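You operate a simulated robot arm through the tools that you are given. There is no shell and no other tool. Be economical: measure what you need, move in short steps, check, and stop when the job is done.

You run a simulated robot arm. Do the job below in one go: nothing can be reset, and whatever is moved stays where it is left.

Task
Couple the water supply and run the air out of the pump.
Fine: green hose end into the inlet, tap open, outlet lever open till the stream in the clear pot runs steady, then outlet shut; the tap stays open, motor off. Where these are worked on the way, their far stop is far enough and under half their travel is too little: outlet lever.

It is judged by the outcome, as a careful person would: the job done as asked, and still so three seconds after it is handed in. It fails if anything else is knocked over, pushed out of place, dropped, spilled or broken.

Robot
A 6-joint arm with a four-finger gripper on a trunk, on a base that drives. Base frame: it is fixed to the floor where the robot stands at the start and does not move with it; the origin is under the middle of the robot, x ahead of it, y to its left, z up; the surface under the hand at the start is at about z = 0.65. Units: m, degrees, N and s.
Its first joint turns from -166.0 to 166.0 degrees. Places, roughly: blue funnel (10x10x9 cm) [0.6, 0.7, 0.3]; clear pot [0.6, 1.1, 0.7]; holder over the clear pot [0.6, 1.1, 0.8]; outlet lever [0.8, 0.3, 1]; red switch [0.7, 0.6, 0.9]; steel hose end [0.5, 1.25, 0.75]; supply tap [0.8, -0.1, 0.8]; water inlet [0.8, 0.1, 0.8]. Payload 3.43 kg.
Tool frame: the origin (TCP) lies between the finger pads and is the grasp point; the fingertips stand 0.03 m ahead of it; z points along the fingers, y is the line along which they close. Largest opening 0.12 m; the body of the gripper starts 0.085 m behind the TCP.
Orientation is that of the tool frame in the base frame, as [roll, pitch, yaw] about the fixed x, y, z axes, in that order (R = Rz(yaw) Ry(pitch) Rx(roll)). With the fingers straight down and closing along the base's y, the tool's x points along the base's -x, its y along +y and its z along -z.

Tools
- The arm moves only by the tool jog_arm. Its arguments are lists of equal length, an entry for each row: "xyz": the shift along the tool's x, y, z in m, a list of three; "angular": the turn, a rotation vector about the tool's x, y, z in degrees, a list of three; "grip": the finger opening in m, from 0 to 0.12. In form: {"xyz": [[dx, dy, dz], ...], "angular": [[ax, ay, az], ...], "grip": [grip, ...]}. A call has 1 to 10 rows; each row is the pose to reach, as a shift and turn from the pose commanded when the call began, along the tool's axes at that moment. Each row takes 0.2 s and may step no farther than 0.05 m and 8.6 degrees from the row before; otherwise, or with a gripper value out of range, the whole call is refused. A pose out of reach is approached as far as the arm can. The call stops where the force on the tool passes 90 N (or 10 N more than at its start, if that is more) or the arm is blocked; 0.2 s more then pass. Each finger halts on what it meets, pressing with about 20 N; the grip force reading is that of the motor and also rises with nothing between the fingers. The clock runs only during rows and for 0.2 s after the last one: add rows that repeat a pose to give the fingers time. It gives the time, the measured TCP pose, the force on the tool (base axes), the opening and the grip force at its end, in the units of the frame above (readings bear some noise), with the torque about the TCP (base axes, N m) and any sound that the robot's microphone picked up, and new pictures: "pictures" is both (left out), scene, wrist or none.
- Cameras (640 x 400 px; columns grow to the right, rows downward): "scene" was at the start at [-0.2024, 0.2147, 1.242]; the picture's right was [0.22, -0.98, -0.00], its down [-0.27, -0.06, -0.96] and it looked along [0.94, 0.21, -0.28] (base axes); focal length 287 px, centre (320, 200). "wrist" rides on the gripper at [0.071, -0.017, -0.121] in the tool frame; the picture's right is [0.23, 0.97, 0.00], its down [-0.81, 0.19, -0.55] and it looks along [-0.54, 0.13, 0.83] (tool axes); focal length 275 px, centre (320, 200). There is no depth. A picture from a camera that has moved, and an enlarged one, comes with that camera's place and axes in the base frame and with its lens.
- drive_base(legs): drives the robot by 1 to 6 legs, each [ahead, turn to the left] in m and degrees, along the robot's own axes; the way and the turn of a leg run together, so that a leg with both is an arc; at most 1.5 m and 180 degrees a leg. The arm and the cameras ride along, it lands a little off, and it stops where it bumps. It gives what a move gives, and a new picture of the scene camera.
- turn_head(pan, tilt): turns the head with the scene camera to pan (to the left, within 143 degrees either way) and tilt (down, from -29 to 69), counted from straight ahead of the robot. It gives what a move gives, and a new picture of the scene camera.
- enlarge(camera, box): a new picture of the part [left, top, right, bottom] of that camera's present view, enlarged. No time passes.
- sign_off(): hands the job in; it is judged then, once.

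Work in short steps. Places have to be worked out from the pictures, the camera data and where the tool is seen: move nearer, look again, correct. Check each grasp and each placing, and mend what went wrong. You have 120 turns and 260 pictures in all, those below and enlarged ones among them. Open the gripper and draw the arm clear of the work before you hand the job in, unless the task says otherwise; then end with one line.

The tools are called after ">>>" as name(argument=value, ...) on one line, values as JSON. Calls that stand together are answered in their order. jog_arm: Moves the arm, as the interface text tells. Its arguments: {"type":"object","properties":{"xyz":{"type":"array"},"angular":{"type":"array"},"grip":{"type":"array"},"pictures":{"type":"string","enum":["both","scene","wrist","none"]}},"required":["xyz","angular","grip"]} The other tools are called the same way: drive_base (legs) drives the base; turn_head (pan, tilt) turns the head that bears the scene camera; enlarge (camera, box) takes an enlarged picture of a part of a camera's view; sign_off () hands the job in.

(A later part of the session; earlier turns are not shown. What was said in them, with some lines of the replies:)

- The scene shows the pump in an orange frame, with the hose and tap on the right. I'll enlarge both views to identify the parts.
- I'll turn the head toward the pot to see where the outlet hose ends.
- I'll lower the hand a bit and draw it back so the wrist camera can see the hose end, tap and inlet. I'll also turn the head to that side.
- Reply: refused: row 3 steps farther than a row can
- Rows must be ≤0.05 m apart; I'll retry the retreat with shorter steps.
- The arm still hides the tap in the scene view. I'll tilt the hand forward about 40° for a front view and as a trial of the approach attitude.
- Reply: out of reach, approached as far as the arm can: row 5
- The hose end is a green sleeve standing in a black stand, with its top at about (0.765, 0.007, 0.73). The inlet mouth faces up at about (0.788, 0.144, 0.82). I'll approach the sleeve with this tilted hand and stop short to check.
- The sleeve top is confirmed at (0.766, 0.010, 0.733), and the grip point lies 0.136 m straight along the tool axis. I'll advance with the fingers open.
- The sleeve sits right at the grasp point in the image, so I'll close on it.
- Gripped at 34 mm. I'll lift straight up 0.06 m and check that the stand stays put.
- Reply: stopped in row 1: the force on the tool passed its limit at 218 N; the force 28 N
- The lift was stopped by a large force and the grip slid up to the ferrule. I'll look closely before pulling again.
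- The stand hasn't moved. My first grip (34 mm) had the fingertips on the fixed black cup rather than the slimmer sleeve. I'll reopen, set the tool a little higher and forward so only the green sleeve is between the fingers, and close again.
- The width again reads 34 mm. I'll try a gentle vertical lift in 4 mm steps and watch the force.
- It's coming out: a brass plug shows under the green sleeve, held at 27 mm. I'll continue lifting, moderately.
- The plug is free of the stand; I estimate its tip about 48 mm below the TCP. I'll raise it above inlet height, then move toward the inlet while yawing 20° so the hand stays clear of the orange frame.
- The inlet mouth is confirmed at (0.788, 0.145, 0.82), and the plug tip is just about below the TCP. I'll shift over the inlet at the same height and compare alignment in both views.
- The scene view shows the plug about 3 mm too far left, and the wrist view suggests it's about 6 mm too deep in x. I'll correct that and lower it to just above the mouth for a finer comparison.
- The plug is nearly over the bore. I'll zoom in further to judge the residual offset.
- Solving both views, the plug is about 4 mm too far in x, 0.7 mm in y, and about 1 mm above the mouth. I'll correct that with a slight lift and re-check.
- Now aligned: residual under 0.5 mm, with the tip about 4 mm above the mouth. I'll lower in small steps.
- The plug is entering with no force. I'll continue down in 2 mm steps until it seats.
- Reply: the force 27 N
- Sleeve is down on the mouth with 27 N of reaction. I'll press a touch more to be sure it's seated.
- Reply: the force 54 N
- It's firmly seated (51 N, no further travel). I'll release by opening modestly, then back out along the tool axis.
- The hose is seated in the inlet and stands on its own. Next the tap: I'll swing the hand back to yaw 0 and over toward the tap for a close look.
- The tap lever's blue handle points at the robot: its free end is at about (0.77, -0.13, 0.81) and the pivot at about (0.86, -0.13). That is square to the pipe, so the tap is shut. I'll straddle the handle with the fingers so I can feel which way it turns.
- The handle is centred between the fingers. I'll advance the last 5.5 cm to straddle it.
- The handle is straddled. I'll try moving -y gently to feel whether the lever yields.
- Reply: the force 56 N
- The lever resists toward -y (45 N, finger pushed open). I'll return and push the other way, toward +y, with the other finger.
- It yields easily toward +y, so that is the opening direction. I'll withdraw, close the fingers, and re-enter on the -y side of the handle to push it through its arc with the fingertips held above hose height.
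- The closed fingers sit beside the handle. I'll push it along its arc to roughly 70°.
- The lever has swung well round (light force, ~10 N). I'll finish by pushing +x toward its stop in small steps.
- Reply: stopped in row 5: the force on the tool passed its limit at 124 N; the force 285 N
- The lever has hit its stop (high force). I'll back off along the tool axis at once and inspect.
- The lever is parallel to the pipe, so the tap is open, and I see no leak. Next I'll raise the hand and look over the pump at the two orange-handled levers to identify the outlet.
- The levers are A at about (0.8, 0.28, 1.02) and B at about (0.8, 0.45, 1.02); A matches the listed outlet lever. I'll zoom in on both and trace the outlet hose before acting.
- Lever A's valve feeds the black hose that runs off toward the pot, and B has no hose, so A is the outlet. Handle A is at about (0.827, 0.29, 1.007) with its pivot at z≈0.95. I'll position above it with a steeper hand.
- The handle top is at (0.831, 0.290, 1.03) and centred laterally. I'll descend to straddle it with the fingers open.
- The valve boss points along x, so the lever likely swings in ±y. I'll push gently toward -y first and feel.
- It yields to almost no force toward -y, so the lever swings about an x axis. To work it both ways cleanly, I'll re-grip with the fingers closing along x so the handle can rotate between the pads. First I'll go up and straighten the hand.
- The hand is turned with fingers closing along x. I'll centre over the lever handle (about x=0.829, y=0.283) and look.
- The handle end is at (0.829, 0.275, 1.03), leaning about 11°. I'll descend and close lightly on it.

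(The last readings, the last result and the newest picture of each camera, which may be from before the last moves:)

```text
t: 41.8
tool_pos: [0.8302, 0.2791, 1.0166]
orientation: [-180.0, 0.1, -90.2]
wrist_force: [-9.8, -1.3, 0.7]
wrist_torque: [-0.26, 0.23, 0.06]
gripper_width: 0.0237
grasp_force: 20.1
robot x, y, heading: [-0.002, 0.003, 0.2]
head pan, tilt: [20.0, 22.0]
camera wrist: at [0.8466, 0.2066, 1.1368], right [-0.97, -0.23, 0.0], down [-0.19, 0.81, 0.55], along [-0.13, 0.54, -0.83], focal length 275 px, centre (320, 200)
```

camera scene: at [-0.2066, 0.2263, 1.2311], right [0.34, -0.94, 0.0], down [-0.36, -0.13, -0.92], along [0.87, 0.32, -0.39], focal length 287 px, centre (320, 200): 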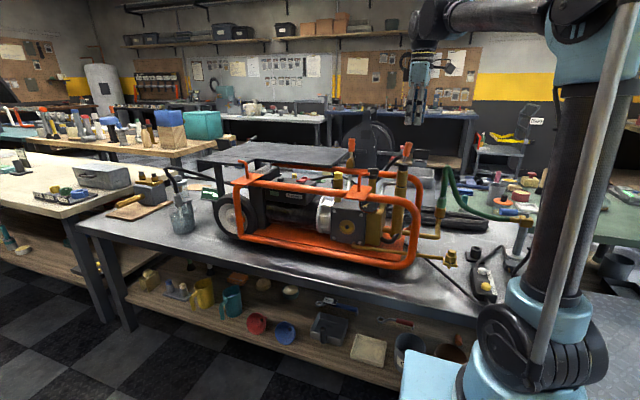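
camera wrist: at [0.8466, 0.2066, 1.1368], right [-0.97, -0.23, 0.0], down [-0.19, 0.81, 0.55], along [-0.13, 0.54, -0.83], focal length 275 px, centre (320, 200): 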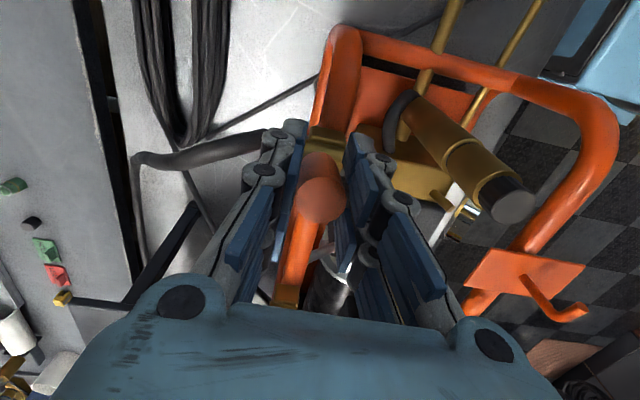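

The handle is held at 23.7 mm. Before opening, I'll aim the head at the clear pot so I can watch the stream.

>>> turn_head(pan=52, tilt=22)

>>> enlarge(camera="scene", box=[300, 140, 400, 230])

```text
t: 42.8
tool_pos: [0.8294, 0.2793, 1.0167]
orientation: [-180.0, 0.0, -90.2]
wrist_force: [-18.7, -3.6, -0.1]
wrist_torque: [-0.52, 0.36, 0.1]
gripper_width: 0.0236
grasp_force: 20.0
robot x, y, heading: [0.0042, 0.0073, 0.1]
head pan, tilt: [52.0, 22.0]
camera scene: at [-0.2365, 0.2678, 1.2315], right [0.79, -0.62, -0.01], down [-0.24, -0.3, -0.92], along [0.57, 0.73, -0.38], focal length 287 px, centre (320, 200)
```

scene: 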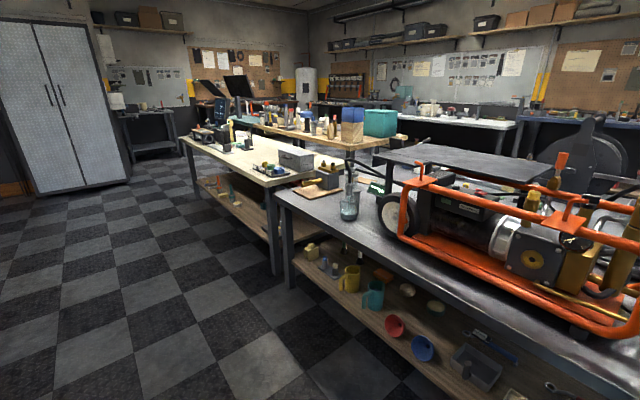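

```text
4.44 times, centred on (350, 185) of scene
camera zoom: at [-0.2365, 0.2678, 1.2315], right [0.79, -0.62, -0.01], down [-0.24, -0.3, -0.92], along [0.57, 0.73, -0.38], focal length 1275 px, centre (187, 267)
```

zoom: 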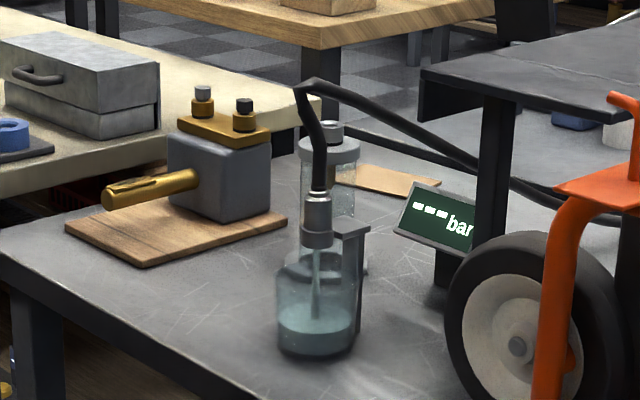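

Water is already streaming into the pot with the lever cracked open, so I'll swing it to well past three-quarters right away and watch the stream.

>>> jog_arm(xyz=[[0.0169, 0.001, 0.0053], [0.0318, 0.002, 0.0148], [0.0438, 0.002, 0.0279], [0.0519, 0.002, 0.0425], [0.0545, 0.002, 0.0475]], angular=[[0, 0, 0], [0, 0, 0], [0, 0, 0], [0, 0, 0], [0, 0, 0]], grip=[0.015, 0.015, 0.015, 0.015, 0.015], pictures="wrist")

>>> enlarge(camera="scene", box=[325, 155, 385, 225])

```text
t: 44.0
tool_pos: [0.828, 0.2237, 0.9685]
orientation: [-179.9, 0.0, -90.2]
wrist_force: [13.3, -0.3, 9.1]
wrist_torque: [0.03, 0.11, -0.11]
gripper_width: 0.023
grasp_force: 6.6
robot x, y, heading: [-0.0005, 0.0052, 0.1]
head pan, tilt: [52.0, 22.0]
camera wrist: at [0.8457, 0.1513, 1.0887], right [-0.97, -0.23, 0.0], down [-0.19, 0.81, 0.55], along [-0.12, 0.54, -0.83], focal length 275 px, centre (320, 200)
```

wrist: 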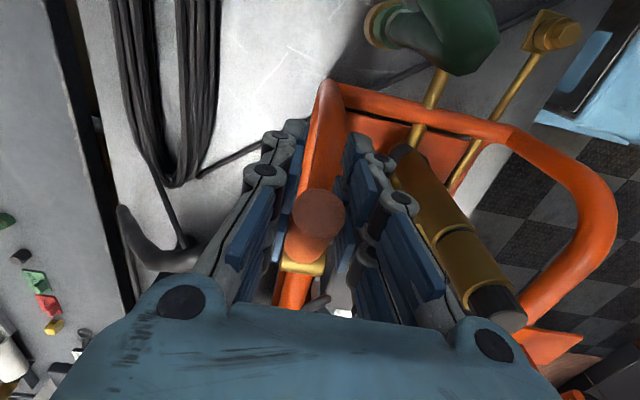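

```text
5.71 times, centred on (355, 190) of scene
camera zoom: at [-0.2364, 0.2676, 1.2316], right [0.79, -0.62, -0.01], down [-0.24, -0.3, -0.92], along [0.57, 0.73, -0.38], focal length 1639 px, centre (120, 257)
```

zoom: 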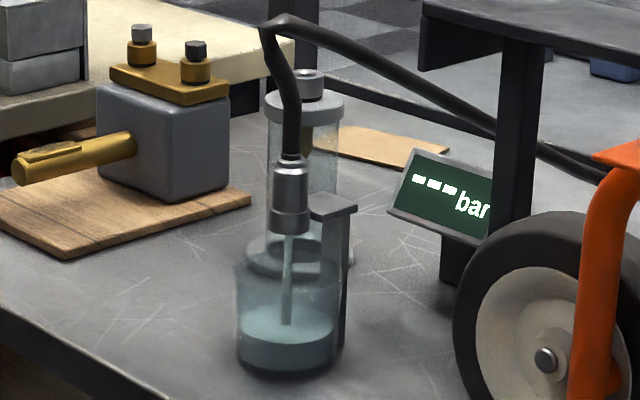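

The stream is running. By the view the lever is at about 60°, so I'll press a bit further down toward the stop, carefully because of the rail below, and look at the stream again.

>>> jog_arm(xyz=[[0.001, 0, 0.004], [0.002, 0, 0.008], [0.003, 0, 0.011]], angular=[[0, 0, 0], [0, 0, 0], [0, 0, 0]], grip=[0.015, 0.015, 0.015], pictures="wrist")

>>> enlarge(camera="scene", box=[325, 155, 385, 225])

```text
t: 44.8
tool_pos: [0.8291, 0.2215, 0.9575]
orientation: [180.0, 0.1, -90.2]
wrist_force: [11.2, 1.2, 6.1]
wrist_torque: [0.06, 0.21, -0.13]
gripper_width: 0.0224
grasp_force: 5.2
robot x, y, heading: [-0.0012, 0.0063, 0.1]
head pan, tilt: [52.0, 22.0]
camera wrist: at [0.8454, 0.149, 1.0778], right [-0.97, -0.23, 0.0], down [-0.19, 0.81, 0.55], along [-0.13, 0.54, -0.83], focal length 275 px, centre (320, 200)
```

wrist: 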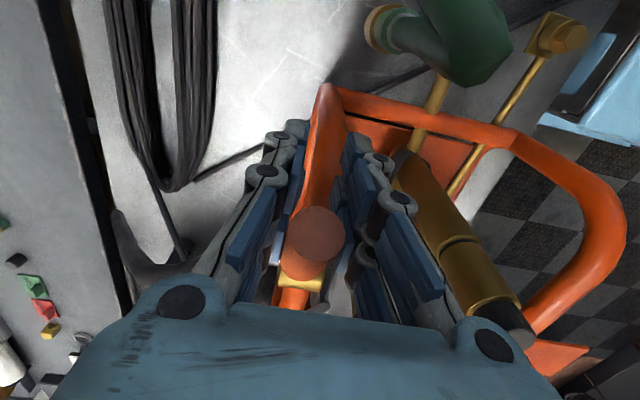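

```text
5.71 times, centred on (355, 190) of scene
camera zoom: at [-0.2364, 0.2677, 1.2316], right [0.79, -0.62, -0.01], down [-0.24, -0.3, -0.92], along [0.57, 0.73, -0.38], focal length 1639 px, centre (120, 257)
```

zoom: 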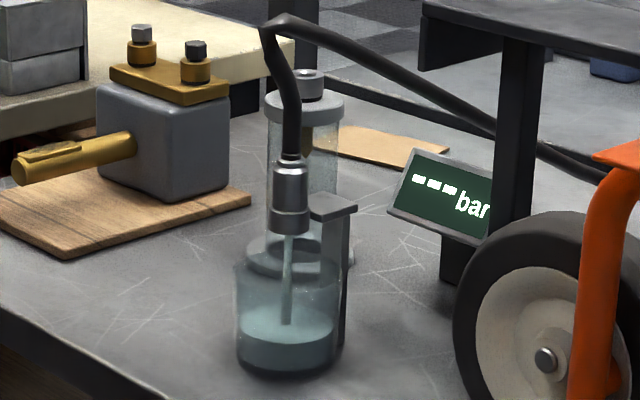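

The stream is steady looking. The handle seems to have stayed at about 60° while the pads slid on it, so it may be at its stop. I'll confirm by pressing from above with closed fingers, which also gives the stream time to show steadiness.

>>> jog_arm(xyz=[[0, 0, 0], [0, 0, -0.045], [-0.003, 0, -0.09], [-0.006, 0, -0.105], [-0.006, 0, -0.105], [-0.006, 0, -0.085], [-0.006, 0, -0.075], [-0.006, 0, -0.068], [-0.006, 0, -0.062]], angular=[[0, 0, 0], [0, 0, 0], [0, 0, 0], [0, 0, 0], [0, 0, 0], [0, 0, 0], [0, 0, 0], [0, 0, 0], [0, 0, 0]], grip=[0.05, 0.05, 0.03, 0, 0, 0, 0, 0, 0], pictures="wrist")

>>> enlarge(camera="scene", box=[325, 155, 385, 225])

```text
t: 46.7
tool_pos: [0.8188, 0.2275, 1.0351]
orientation: [-179.1, 0.0, -90.2]
wrist_force: [2.8, 0.5, -1.2]
wrist_torque: [-0.06, 0.27, 0.03]
gripper_width: 0.0
grasp_force: 20.2
robot x, y, heading: [0.0005, 0.0027, 0.3]
head pan, tilt: [52.0, 22.0]
stopped in row 9: the force on the tool passed its limit at 104 N (the readings are from after the stop); the commanded pose is now the measured one
camera wrist: at [0.8335, 0.1546, 1.1559], right [-0.97, -0.23, -0.02], down [-0.2, 0.81, 0.55], along [-0.11, 0.54, -0.84], focal length 275 px, centre (320, 200)
```

wrist: 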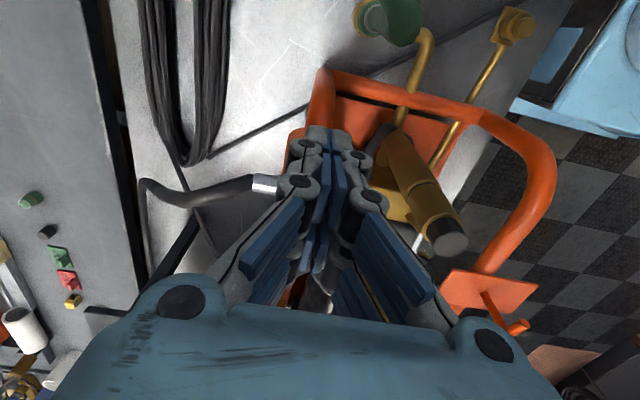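

```text
5.71 times, centred on (355, 190) of scene
camera zoom: at [-0.2357, 0.2679, 1.2316], right [0.79, -0.62, -0.01], down [-0.24, -0.3, -0.92], along [0.57, 0.73, -0.38], focal length 1639 px, centre (120, 257)
```

zoom: 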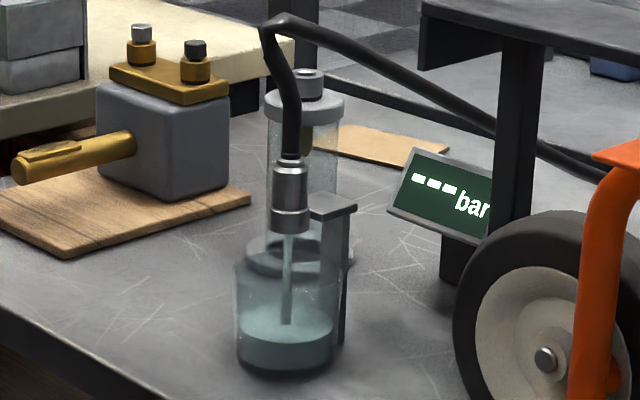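

That was a solid stop (over 100 N without yielding), so the lever is fully open. I'll lift clear and zoom in on the stream and the lever.

>>> jog_arm(xyz=[[0, 0, -0.02], [0, -0.01, -0.06]], angular=[[0, 0, 0], [0, 0, 0]], grip=[0, 0.06], pictures="wrist")

>>> enlarge(camera="scene", box=[343, 175, 369, 222])

>>> enlarge(camera="wrist", box=[230, 60, 430, 210])

```text
t: 47.3
tool_pos: [0.8281, 0.2272, 1.0952]
orientation: [-179.1, 0.1, -90.2]
wrist_force: [0.0, -0.5, -0.5]
wrist_torque: [0.03, -0.02, 0.0]
gripper_width: 0.0602
grasp_force: 0.3
robot x, y, heading: [0.0004, 0.0104, 0.2]
head pan, tilt: [52.0, 22.0]
camera wrist: at [0.8423, 0.1545, 1.217], right [-0.97, -0.23, -0.02], down [-0.2, 0.81, 0.55], along [-0.11, 0.54, -0.84], focal length 275 px, centre (320, 200)
```

wrist: 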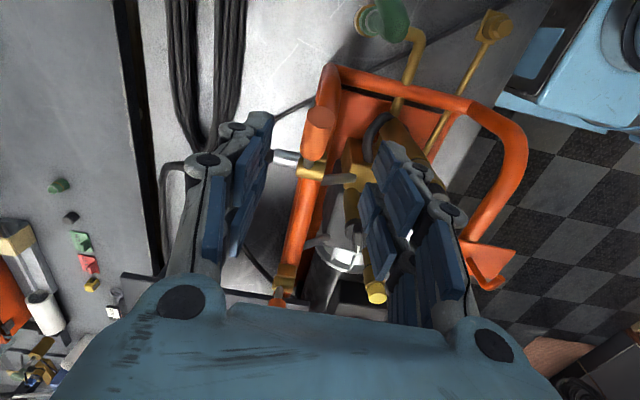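

```text
8.51 times, centred on (356, 198) of scene
camera zoom: at [-0.2366, 0.2677, 1.2315], right [0.79, -0.62, -0.01], down [-0.24, -0.3, -0.92], along [0.57, 0.73, -0.38], focal length 2441 px, centre (14, 213)
```

zoom: 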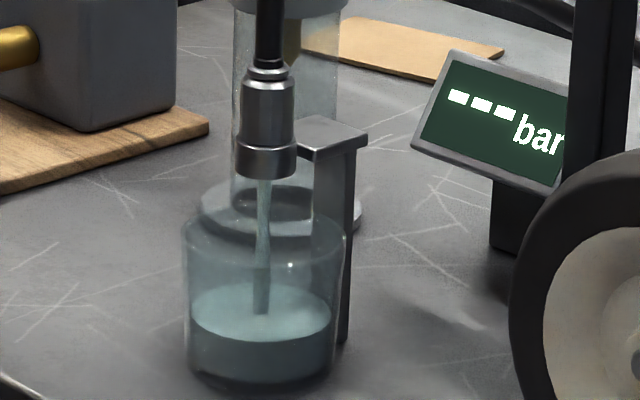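

```text
2.67 times, centred on (330, 135) of wrist
camera zoom: at [0.8423, 0.1545, 1.217], right [-0.97, -0.23, -0.02], down [-0.2, 0.81, 0.55], along [-0.11, 0.54, -0.84], focal length 734 px, centre (293, 373)
```

zoom: 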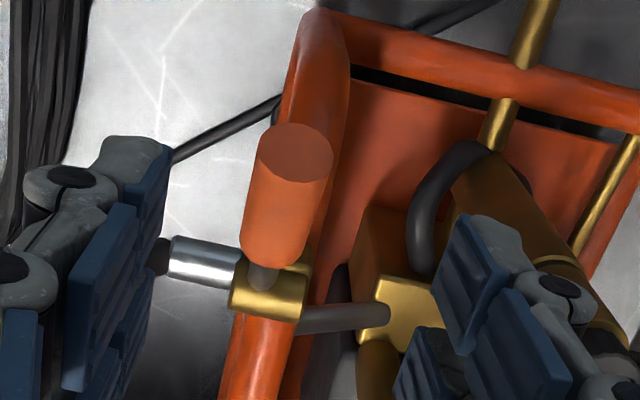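

The lever reads about 60° from vertical and the stream is continuous. I'll re-grip the handle at its middle; that is needed for closing, and lets me re-test the stop firmly.

>>> jog_arm(xyz=[[-0.006, -0.001, 0.045], [-0.012, -0.002, 0.085], [-0.012, -0.002, 0.114], [-0.012, -0.002, 0.114], [-0.012, -0.002, 0.114], [-0.012, -0.002, 0.114]], angular=[[0, 0, 0], [0, 0, 0], [0, 0, 0], [0, 0, 0], [0, 0, 0], [0, 0, 0]], grip=[0.06, 0.06, 0.06, 0.04, 0.01, 0.01], pictures="wrist")

>>> enlarge(camera="scene", box=[343, 175, 369, 222])

```text
t: 48.7
tool_pos: [0.8289, 0.2382, 0.9818]
orientation: [-179.2, 0.0, -90.2]
wrist_force: [-29.5, -0.6, 0.3]
wrist_torque: [-0.86, 0.16, 0.58]
gripper_width: 0.0228
grasp_force: 19.9
robot x, y, heading: [0.0001, 0.0046, -0.0]
head pan, tilt: [52.0, 22.0]
camera wrist: at [0.8448, 0.1662, 1.102], right [-0.97, -0.23, -0.01], down [-0.2, 0.81, 0.55], along [-0.11, 0.54, -0.84], focal length 275 px, centre (320, 200)
```

wrist: 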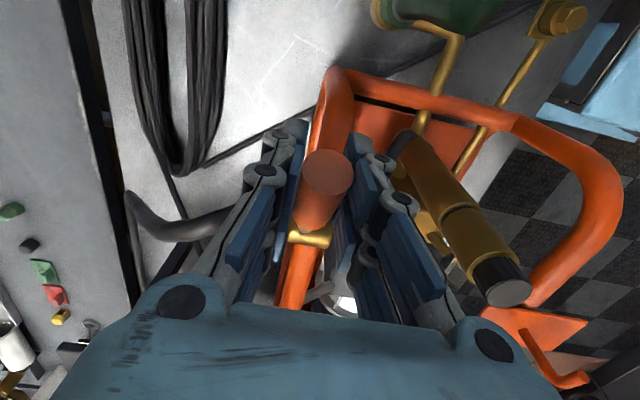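

```text
8.51 times, centred on (356, 198) of scene
camera zoom: at [-0.2372, 0.2679, 1.2313], right [0.79, -0.62, -0.01], down [-0.24, -0.3, -0.92], along [0.57, 0.73, -0.38], focal length 2441 px, centre (14, 213)
```

zoom: 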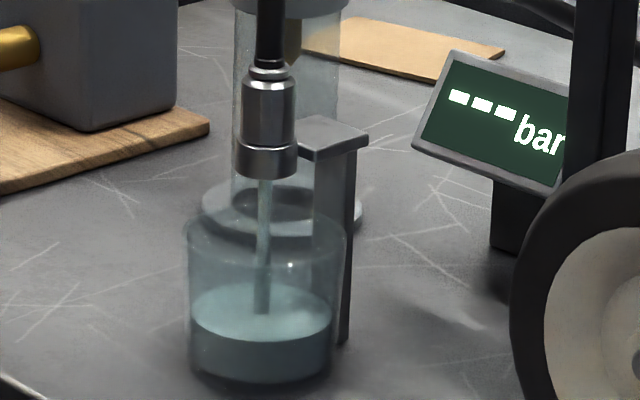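

Firmly held at mid-handle. I'll push along the arc toward 75° to test whether it's really at the stop.

>>> jog_arm(xyz=[[0.0025, 0.002, 0.005], [0.005, 0.003, 0.0105], [0.006, 0.003, 0.0145]], angular=[[0, 0, 0], [0, 0, 0], [0, 0, 0]], grip=[0.01, 0.01, 0.01], pictures="wrist")

>>> enlarge(camera="scene", box=[343, 175, 369, 222])

```text
t: 49.5
tool_pos: [0.8305, 0.2319, 0.9678]
orientation: [-178.9, 0.0, -90.2]
wrist_force: [13.8, 3.4, 22.7]
wrist_torque: [0.02, 0.17, 0.0]
gripper_width: 0.0228
grasp_force: 19.9
robot x, y, heading: [-0.0022, 0.0067, -0.0]
head pan, tilt: [52.0, 22.0]
camera wrist: at [0.8441, 0.1596, 1.0882], right [-0.97, -0.23, -0.02], down [-0.2, 0.81, 0.55], along [-0.11, 0.54, -0.84], focal length 275 px, centre (320, 200)
```

wrist: 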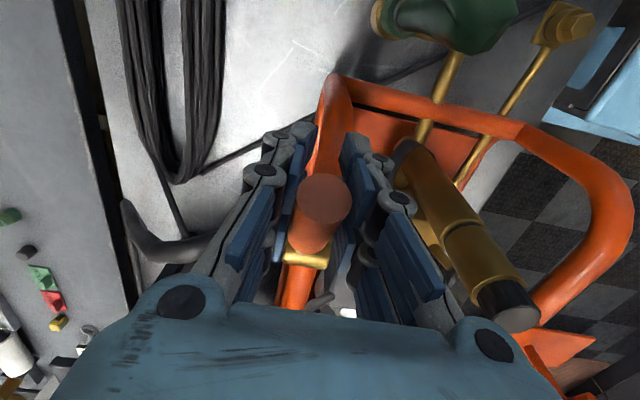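

```text
8.51 times, centred on (356, 198) of scene
camera zoom: at [-0.2367, 0.2676, 1.2315], right [0.79, -0.62, -0.01], down [-0.24, -0.3, -0.92], along [0.57, 0.73, -0.38], focal length 2441 px, centre (14, 213)
```

zoom: 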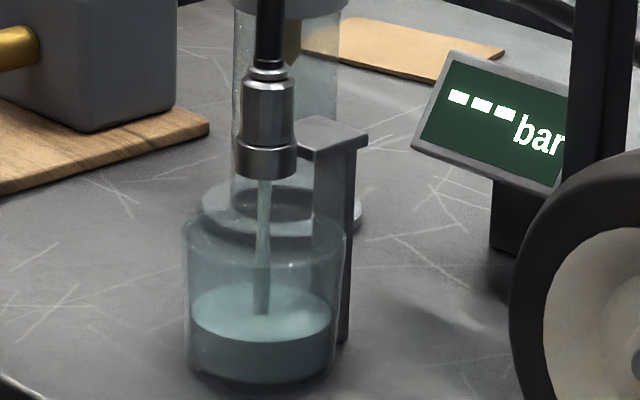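

Resistance of 23 N with no movement: lever is at its far stop. Now I'll hold open and watch the stream over a couple of seconds to judge steadiness.

>>> jog_arm(xyz=[[0, 0, -0.005], [0, 0, -0.005]], angular=[[0, 0, 0], [0, 0, 0]], grip=[0.01, 0.01], pictures="none")

>>> enlarge(camera="scene", box=[346, 190, 362, 216])

>>> jog_arm(xyz=[[0, 0, 0], [0, 0, 0]], angular=[[0, 0, 0], [0, 0, 0]], grip=[0.01, 0.01], pictures="none")

>>> enlarge(camera="scene", box=[346, 190, 362, 216])

>>> jog_arm(xyz=[[0, 0, 0], [0, 0, 0]], angular=[[0, 0, 0], [0, 0, 0]], grip=[0.01, 0.01], pictures="none")

>>> enlarge(camera="scene", box=[346, 190, 362, 216])

```text
t: 50.1
tool_pos: [0.8287, 0.2322, 0.9697]
orientation: [-179.1, 0.0, -90.1]
wrist_force: [14.1, 4.3, -18.0]
wrist_torque: [-0.85, 0.29, 0.08]
gripper_width: 0.0224
grasp_force: 20.2
robot x, y, heading: [-0.001, 0.0067, 0.2]
head pan, tilt: [52.0, 22.0]
```

```text
15.38 times, centred on (354, 203) of scene
camera zoom: at [-0.2354, 0.268, 1.2317], right [0.79, -0.62, -0.01], down [-0.24, -0.3, -0.92], along [0.57, 0.73, -0.38], focal length 4412 px, centre (-203, 154)
```

zoom: 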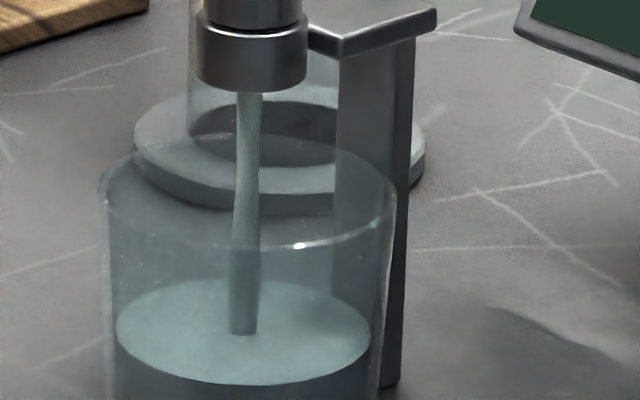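

```text
t: 50.7
tool_pos: [0.8297, 0.2337, 0.9723]
orientation: [-179.1, 0.0, -90.2]
wrist_force: [17.1, 5.0, -17.2]
wrist_torque: [-0.84, 0.34, -0.02]
gripper_width: 0.0223
grasp_force: 19.5
robot x, y, heading: [0.0003, 0.0048, 0.1]
head pan, tilt: [52.0, 22.0]
```

```text
15.38 times, centred on (354, 203) of scene
camera zoom: at [-0.2353, 0.2681, 1.2317], right [0.79, -0.62, -0.01], down [-0.24, -0.3, -0.92], along [0.57, 0.73, -0.38], focal length 4412 px, centre (-203, 154)
```

zoom: 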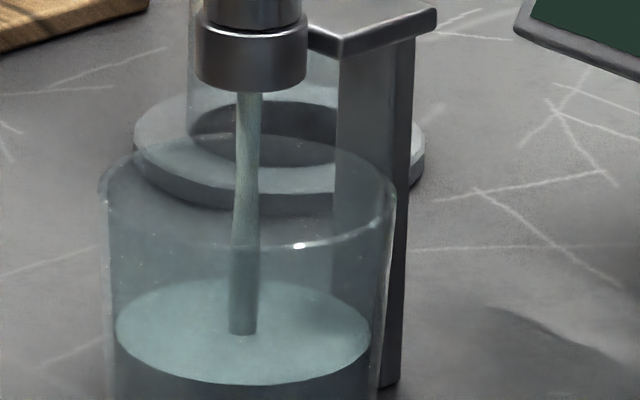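

```text
t: 51.3
tool_pos: [0.8287, 0.2332, 0.9716]
orientation: [-179.1, 0.0, -90.2]
wrist_force: [18.0, 4.9, -14.4]
wrist_torque: [-0.65, 0.33, -0.01]
gripper_width: 0.0223
grasp_force: 19.6
robot x, y, heading: [0.0013, 0.0097, -0.2]
head pan, tilt: [52.0, 22.0]
```

```text
15.38 times, centred on (354, 203) of scene
camera zoom: at [-0.2353, 0.2681, 1.2317], right [0.79, -0.62, -0.01], down [-0.24, -0.3, -0.92], along [0.57, 0.73, -0.38], focal length 4412 px, centre (-203, 154)
```

zoom: 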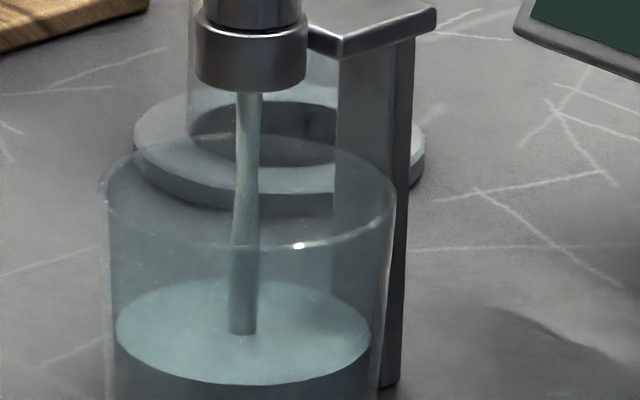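

Three frames in a row look identical, which means a steady stream with the level well below the rim. I'll hold about 2 s more for margin and check once more.

>>> jog_arm(xyz=[[0, 0, 0], [0, 0, 0], [0, 0, 0], [0, 0, 0], [0, 0, 0], [0, 0, 0], [0, 0, 0], [0, 0, 0], [0, 0, 0], [0, 0, 0]], angular=[[0, 0, 0], [0, 0, 0], [0, 0, 0], [0, 0, 0], [0, 0, 0], [0, 0, 0], [0, 0, 0], [0, 0, 0], [0, 0, 0], [0, 0, 0]], grip=[0.01, 0.01, 0.01, 0.01, 0.01, 0.01, 0.01, 0.01, 0.01, 0.01], pictures="none")

>>> enlarge(camera="scene", box=[343, 175, 369, 222])

```text
t: 53.5
tool_pos: [0.8299, 0.2337, 0.9719]
orientation: [-179.1, 0.0, -90.2]
wrist_force: [23.0, 8.3, -6.3]
wrist_torque: [-0.18, 0.37, -0.15]
gripper_width: 0.0222
grasp_force: 19.7
robot x, y, heading: [0.0006, 0.0019, 0.1]
head pan, tilt: [52.0, 22.0]
```

```text
8.51 times, centred on (356, 198) of scene
camera zoom: at [-0.2354, 0.2681, 1.2317], right [0.79, -0.62, -0.01], down [-0.24, -0.3, -0.92], along [0.57, 0.73, -0.38], focal length 2441 px, centre (14, 213)
```

zoom: 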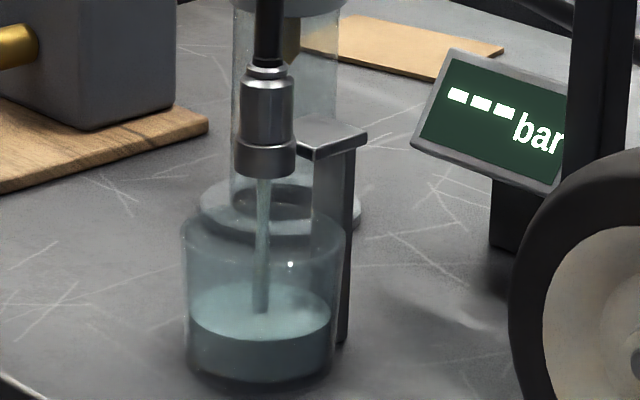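

The stream is still steady, so the air is out. Now I'll close the outlet: swing the handle back along its arc to upright and slightly press against the closed stop.

>>> jog_arm(xyz=[[-0.0086, -0.001, -0.016], [-0.0135, -0.002, -0.022], [-0.0265, -0.002, -0.032], [-0.0415, -0.002, -0.038], [-0.0575, -0.002, -0.04], [-0.063, -0.002, -0.04], [-0.063, -0.002, -0.04]], angular=[[0, 0, 0], [0, 0, 0], [0, 0, 0], [0, 0, 0], [0, 0, 0], [0, 0, 0], [0, 0, 0]], grip=[0.01, 0.01, 0.01, 0.01, 0.01, 0.01, 0.01], pictures="wrist")

>>> enlarge(camera="scene", box=[343, 175, 369, 222])

```text
t: 55.1
tool_pos: [0.8294, 0.2916, 1.0137]
orientation: [-179.1, -0.1, -90.2]
wrist_force: [-27.3, -62.1, -4.3]
wrist_torque: [-1.8, 0.48, 0.17]
gripper_width: 0.0224
grasp_force: 20.2
robot x, y, heading: [-0.0013, 0.0058, -0.0]
head pan, tilt: [52.0, 22.0]
camera wrist: at [0.8443, 0.2192, 1.1345], right [-0.97, -0.22, -0.01], down [-0.2, 0.81, 0.55], along [-0.11, 0.54, -0.84], focal length 275 px, centre (320, 200)
```

wrist: 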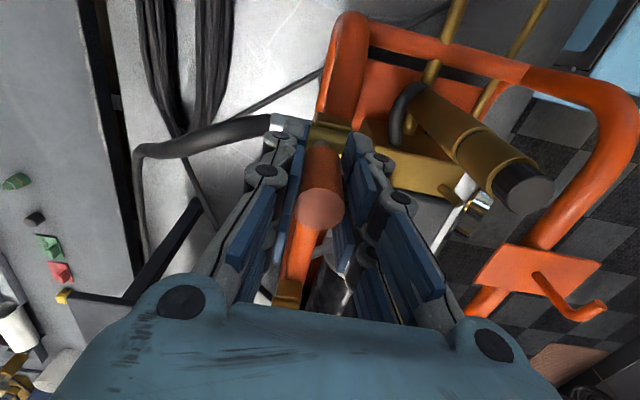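

```text
8.51 times, centred on (356, 198) of scene
camera zoom: at [-0.2374, 0.2657, 1.2318], right [0.79, -0.62, -0.01], down [-0.24, -0.29, -0.92], along [0.57, 0.73, -0.38], focal length 2441 px, centre (14, 213)
```

zoom: 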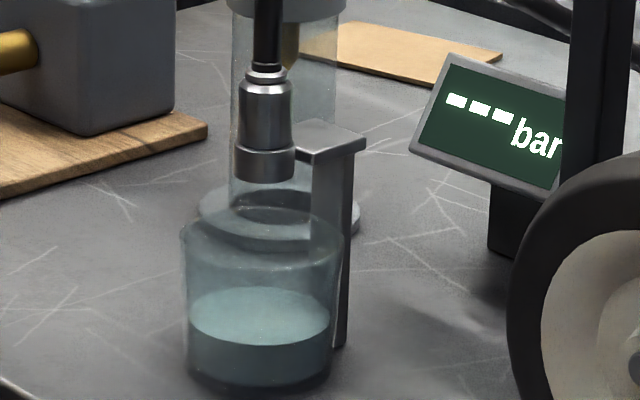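

Flow has stopped and the lever is hard against its closed stop (62 N). I'll open the fingers in place, then rise straight up.

>>> jog_arm(xyz=[[0, 0, 0], [0, 0, 0], [0, 0, 0], [0, 0, -0.03], [0, 0, -0.075], [0, 0, -0.12], [0, 0, -0.15]], angular=[[0, 0, 0], [0, 0, 0], [0, 0, 0], [0, 0, 0], [0, 0, 0], [0, 0, 0], [0, 0, 0]], grip=[0.06, 0.06, 0.06, 0.06, 0.06, 0.06, 0.06], pictures="wrist")

>>> turn_head(pan=20, tilt=22)

>>> enlarge(camera="scene", box=[340, 120, 560, 300])

>>> enlarge(camera="scene", box=[150, 140, 250, 240])

```text
t: 56.7
tool_pos: [0.827, 0.2958, 1.161]
orientation: [-179.1, 0.0, -90.2]
wrist_force: [0.3, 0.7, 0.3]
wrist_torque: [-0.01, 0.02, -0.02]
gripper_width: 0.06
grasp_force: 0.1
robot x, y, heading: [0.0001, 0.0058, 0.0]
head pan, tilt: [52.0, 22.0]
camera wrist: at [0.8419, 0.2228, 1.2831], right [-0.97, -0.23, -0.02], down [-0.2, 0.81, 0.55], along [-0.11, 0.54, -0.84], focal length 275 px, centre (320, 200)
```

wrist: 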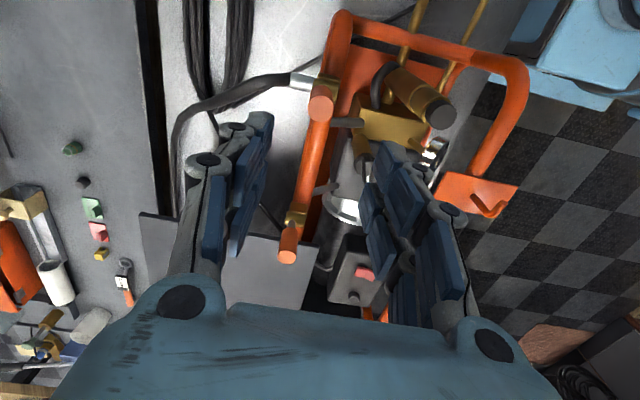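

```text
t: 57.7
tool_pos: [0.8269, 0.2945, 1.1615]
orientation: [-179.0, 0.0, -90.3]
wrist_force: [0.6, -0.3, -0.5]
wrist_torque: [-0.01, -0.02, -0.02]
gripper_width: 0.0599
grasp_force: 0.0
robot x, y, heading: [0.0015, 0.0072, 0.3]
head pan, tilt: [20.0, 22.0]
camera scene: at [-0.2065, 0.2263, 1.2311], right [0.34, -0.94, 0.0], down [-0.36, -0.13, -0.92], along [0.87, 0.32, -0.39], focal length 287 px, centre (320, 200)
```

scene: 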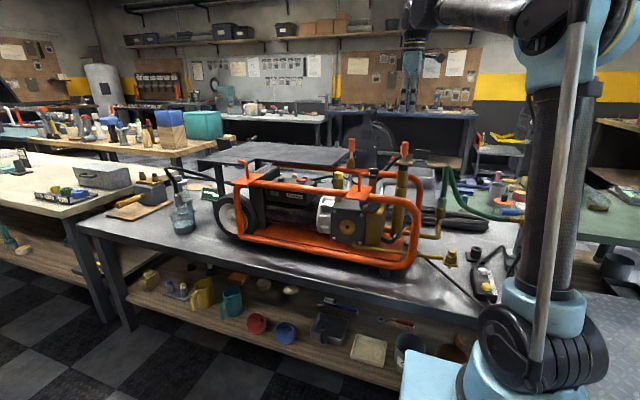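

```text
2.22 times, centred on (450, 210) of scene
camera zoom: at [-0.2065, 0.2263, 1.2311], right [0.34, -0.94, 0.0], down [-0.36, -0.13, -0.92], along [0.87, 0.32, -0.39], focal length 637 px, centre (31, 178)
```

zoom: 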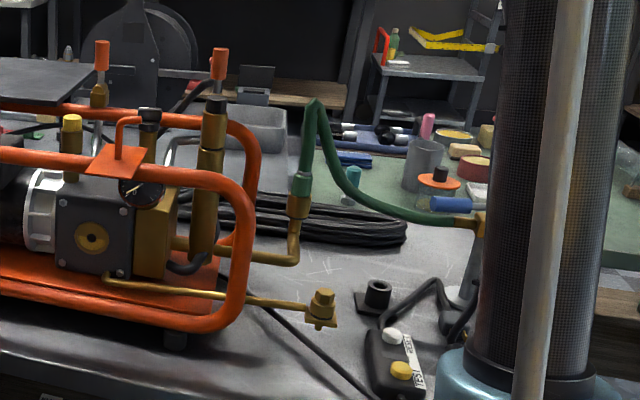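

```text
4.00 times, centred on (200, 190) of scene
camera zoom: at [-0.2065, 0.2263, 1.2311], right [0.34, -0.94, 0.0], down [-0.36, -0.13, -0.92], along [0.87, 0.32, -0.39], focal length 1147 px, centre (800, 240)
```

zoom: 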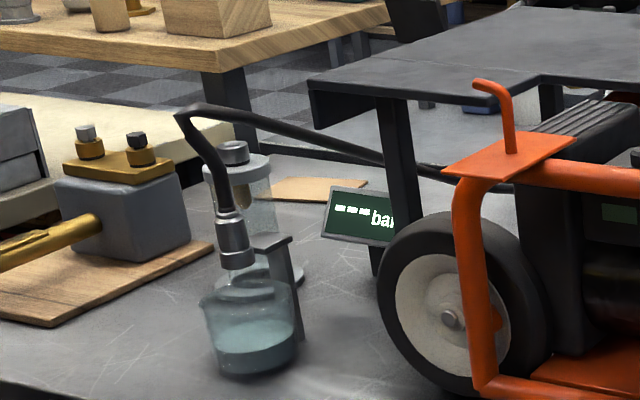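

Everything is as asked: hose seated, tap lever along the pipe, outlet lever upright with no stream, and pot intact. I'll draw the arm up and back clear of the work.

>>> jog_arm(xyz=[[0, 0, -0.04], [0, 0.045, -0.05], [0, 0.09, -0.05], [0, 0.135, -0.05], [0, 0.18, -0.05], [0, 0.22, -0.05]], angular=[[0, 0, 0], [0, 0, 0], [0, 0, 0], [0, 0, 0], [0, 0, 0], [0, 0, 0]], grip=[0.1, 0.1, 0.1, 0.1, 0.1, 0.1], pictures="both")

>>> enlarge(camera="scene", box=[150, 140, 250, 240])

```text
t: 59.1
tool_pos: [0.6069, 0.2981, 1.2088]
orientation: [-179.0, 0.0, -90.2]
wrist_force: [0.5, 0.8, -1.4]
wrist_torque: [-0.03, 0.06, -0.02]
gripper_width: 0.0997
grasp_force: 0.1
robot x, y, heading: [0.0029, 0.0061, -0.1]
head pan, tilt: [20.0, 22.0]
camera scene: at [-0.2061, 0.2263, 1.2311], right [0.34, -0.94, 0.0], down [-0.36, -0.13, -0.92], along [0.87, 0.32, -0.39], focal length 287 px, centre (320, 200)
camera wrist: at [0.6217, 0.2252, 1.329], right [-0.97, -0.23, -0.02], down [-0.2, 0.81, 0.55], along [-0.11, 0.54, -0.84], focal length 275 px, centre (320, 200)
```

scene: 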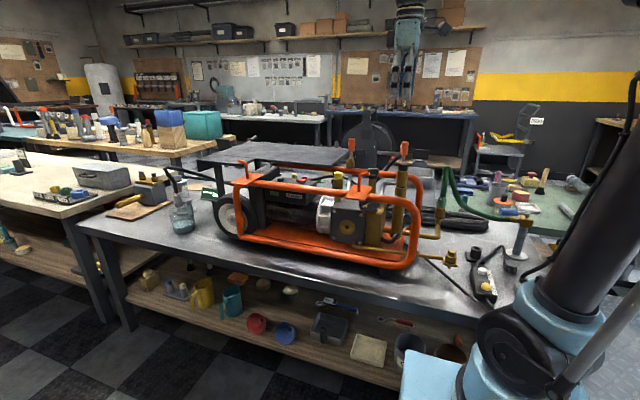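
wrist: 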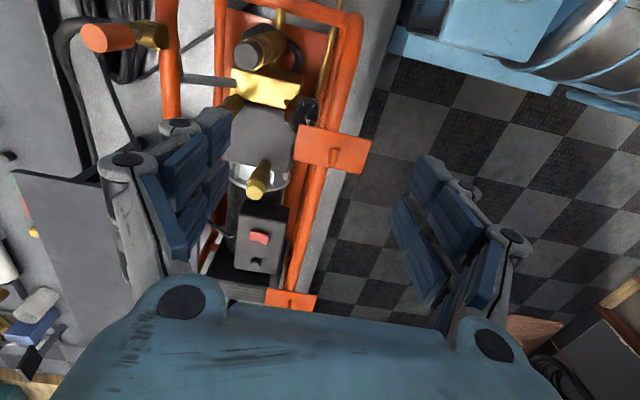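

```text
4.00 times, centred on (200, 190) of scene
camera zoom: at [-0.2061, 0.2263, 1.2311], right [0.34, -0.94, 0.0], down [-0.36, -0.13, -0.92], along [0.87, 0.32, -0.39], focal length 1147 px, centre (800, 240)
```

zoom: 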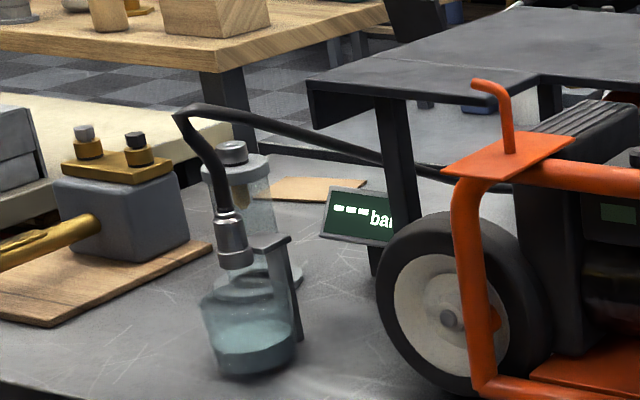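

The arm is clear, the outlet is shut with no stream, the tap is open, and the motor switch was never touched. I'm handing in.

>>> sign_off()

```text
The job is handed in.
```

The green hose is in the inlet and the tap is open. I opened the outlet to its far stop until the stream ran steady, then shut it; the motor was never switched on.
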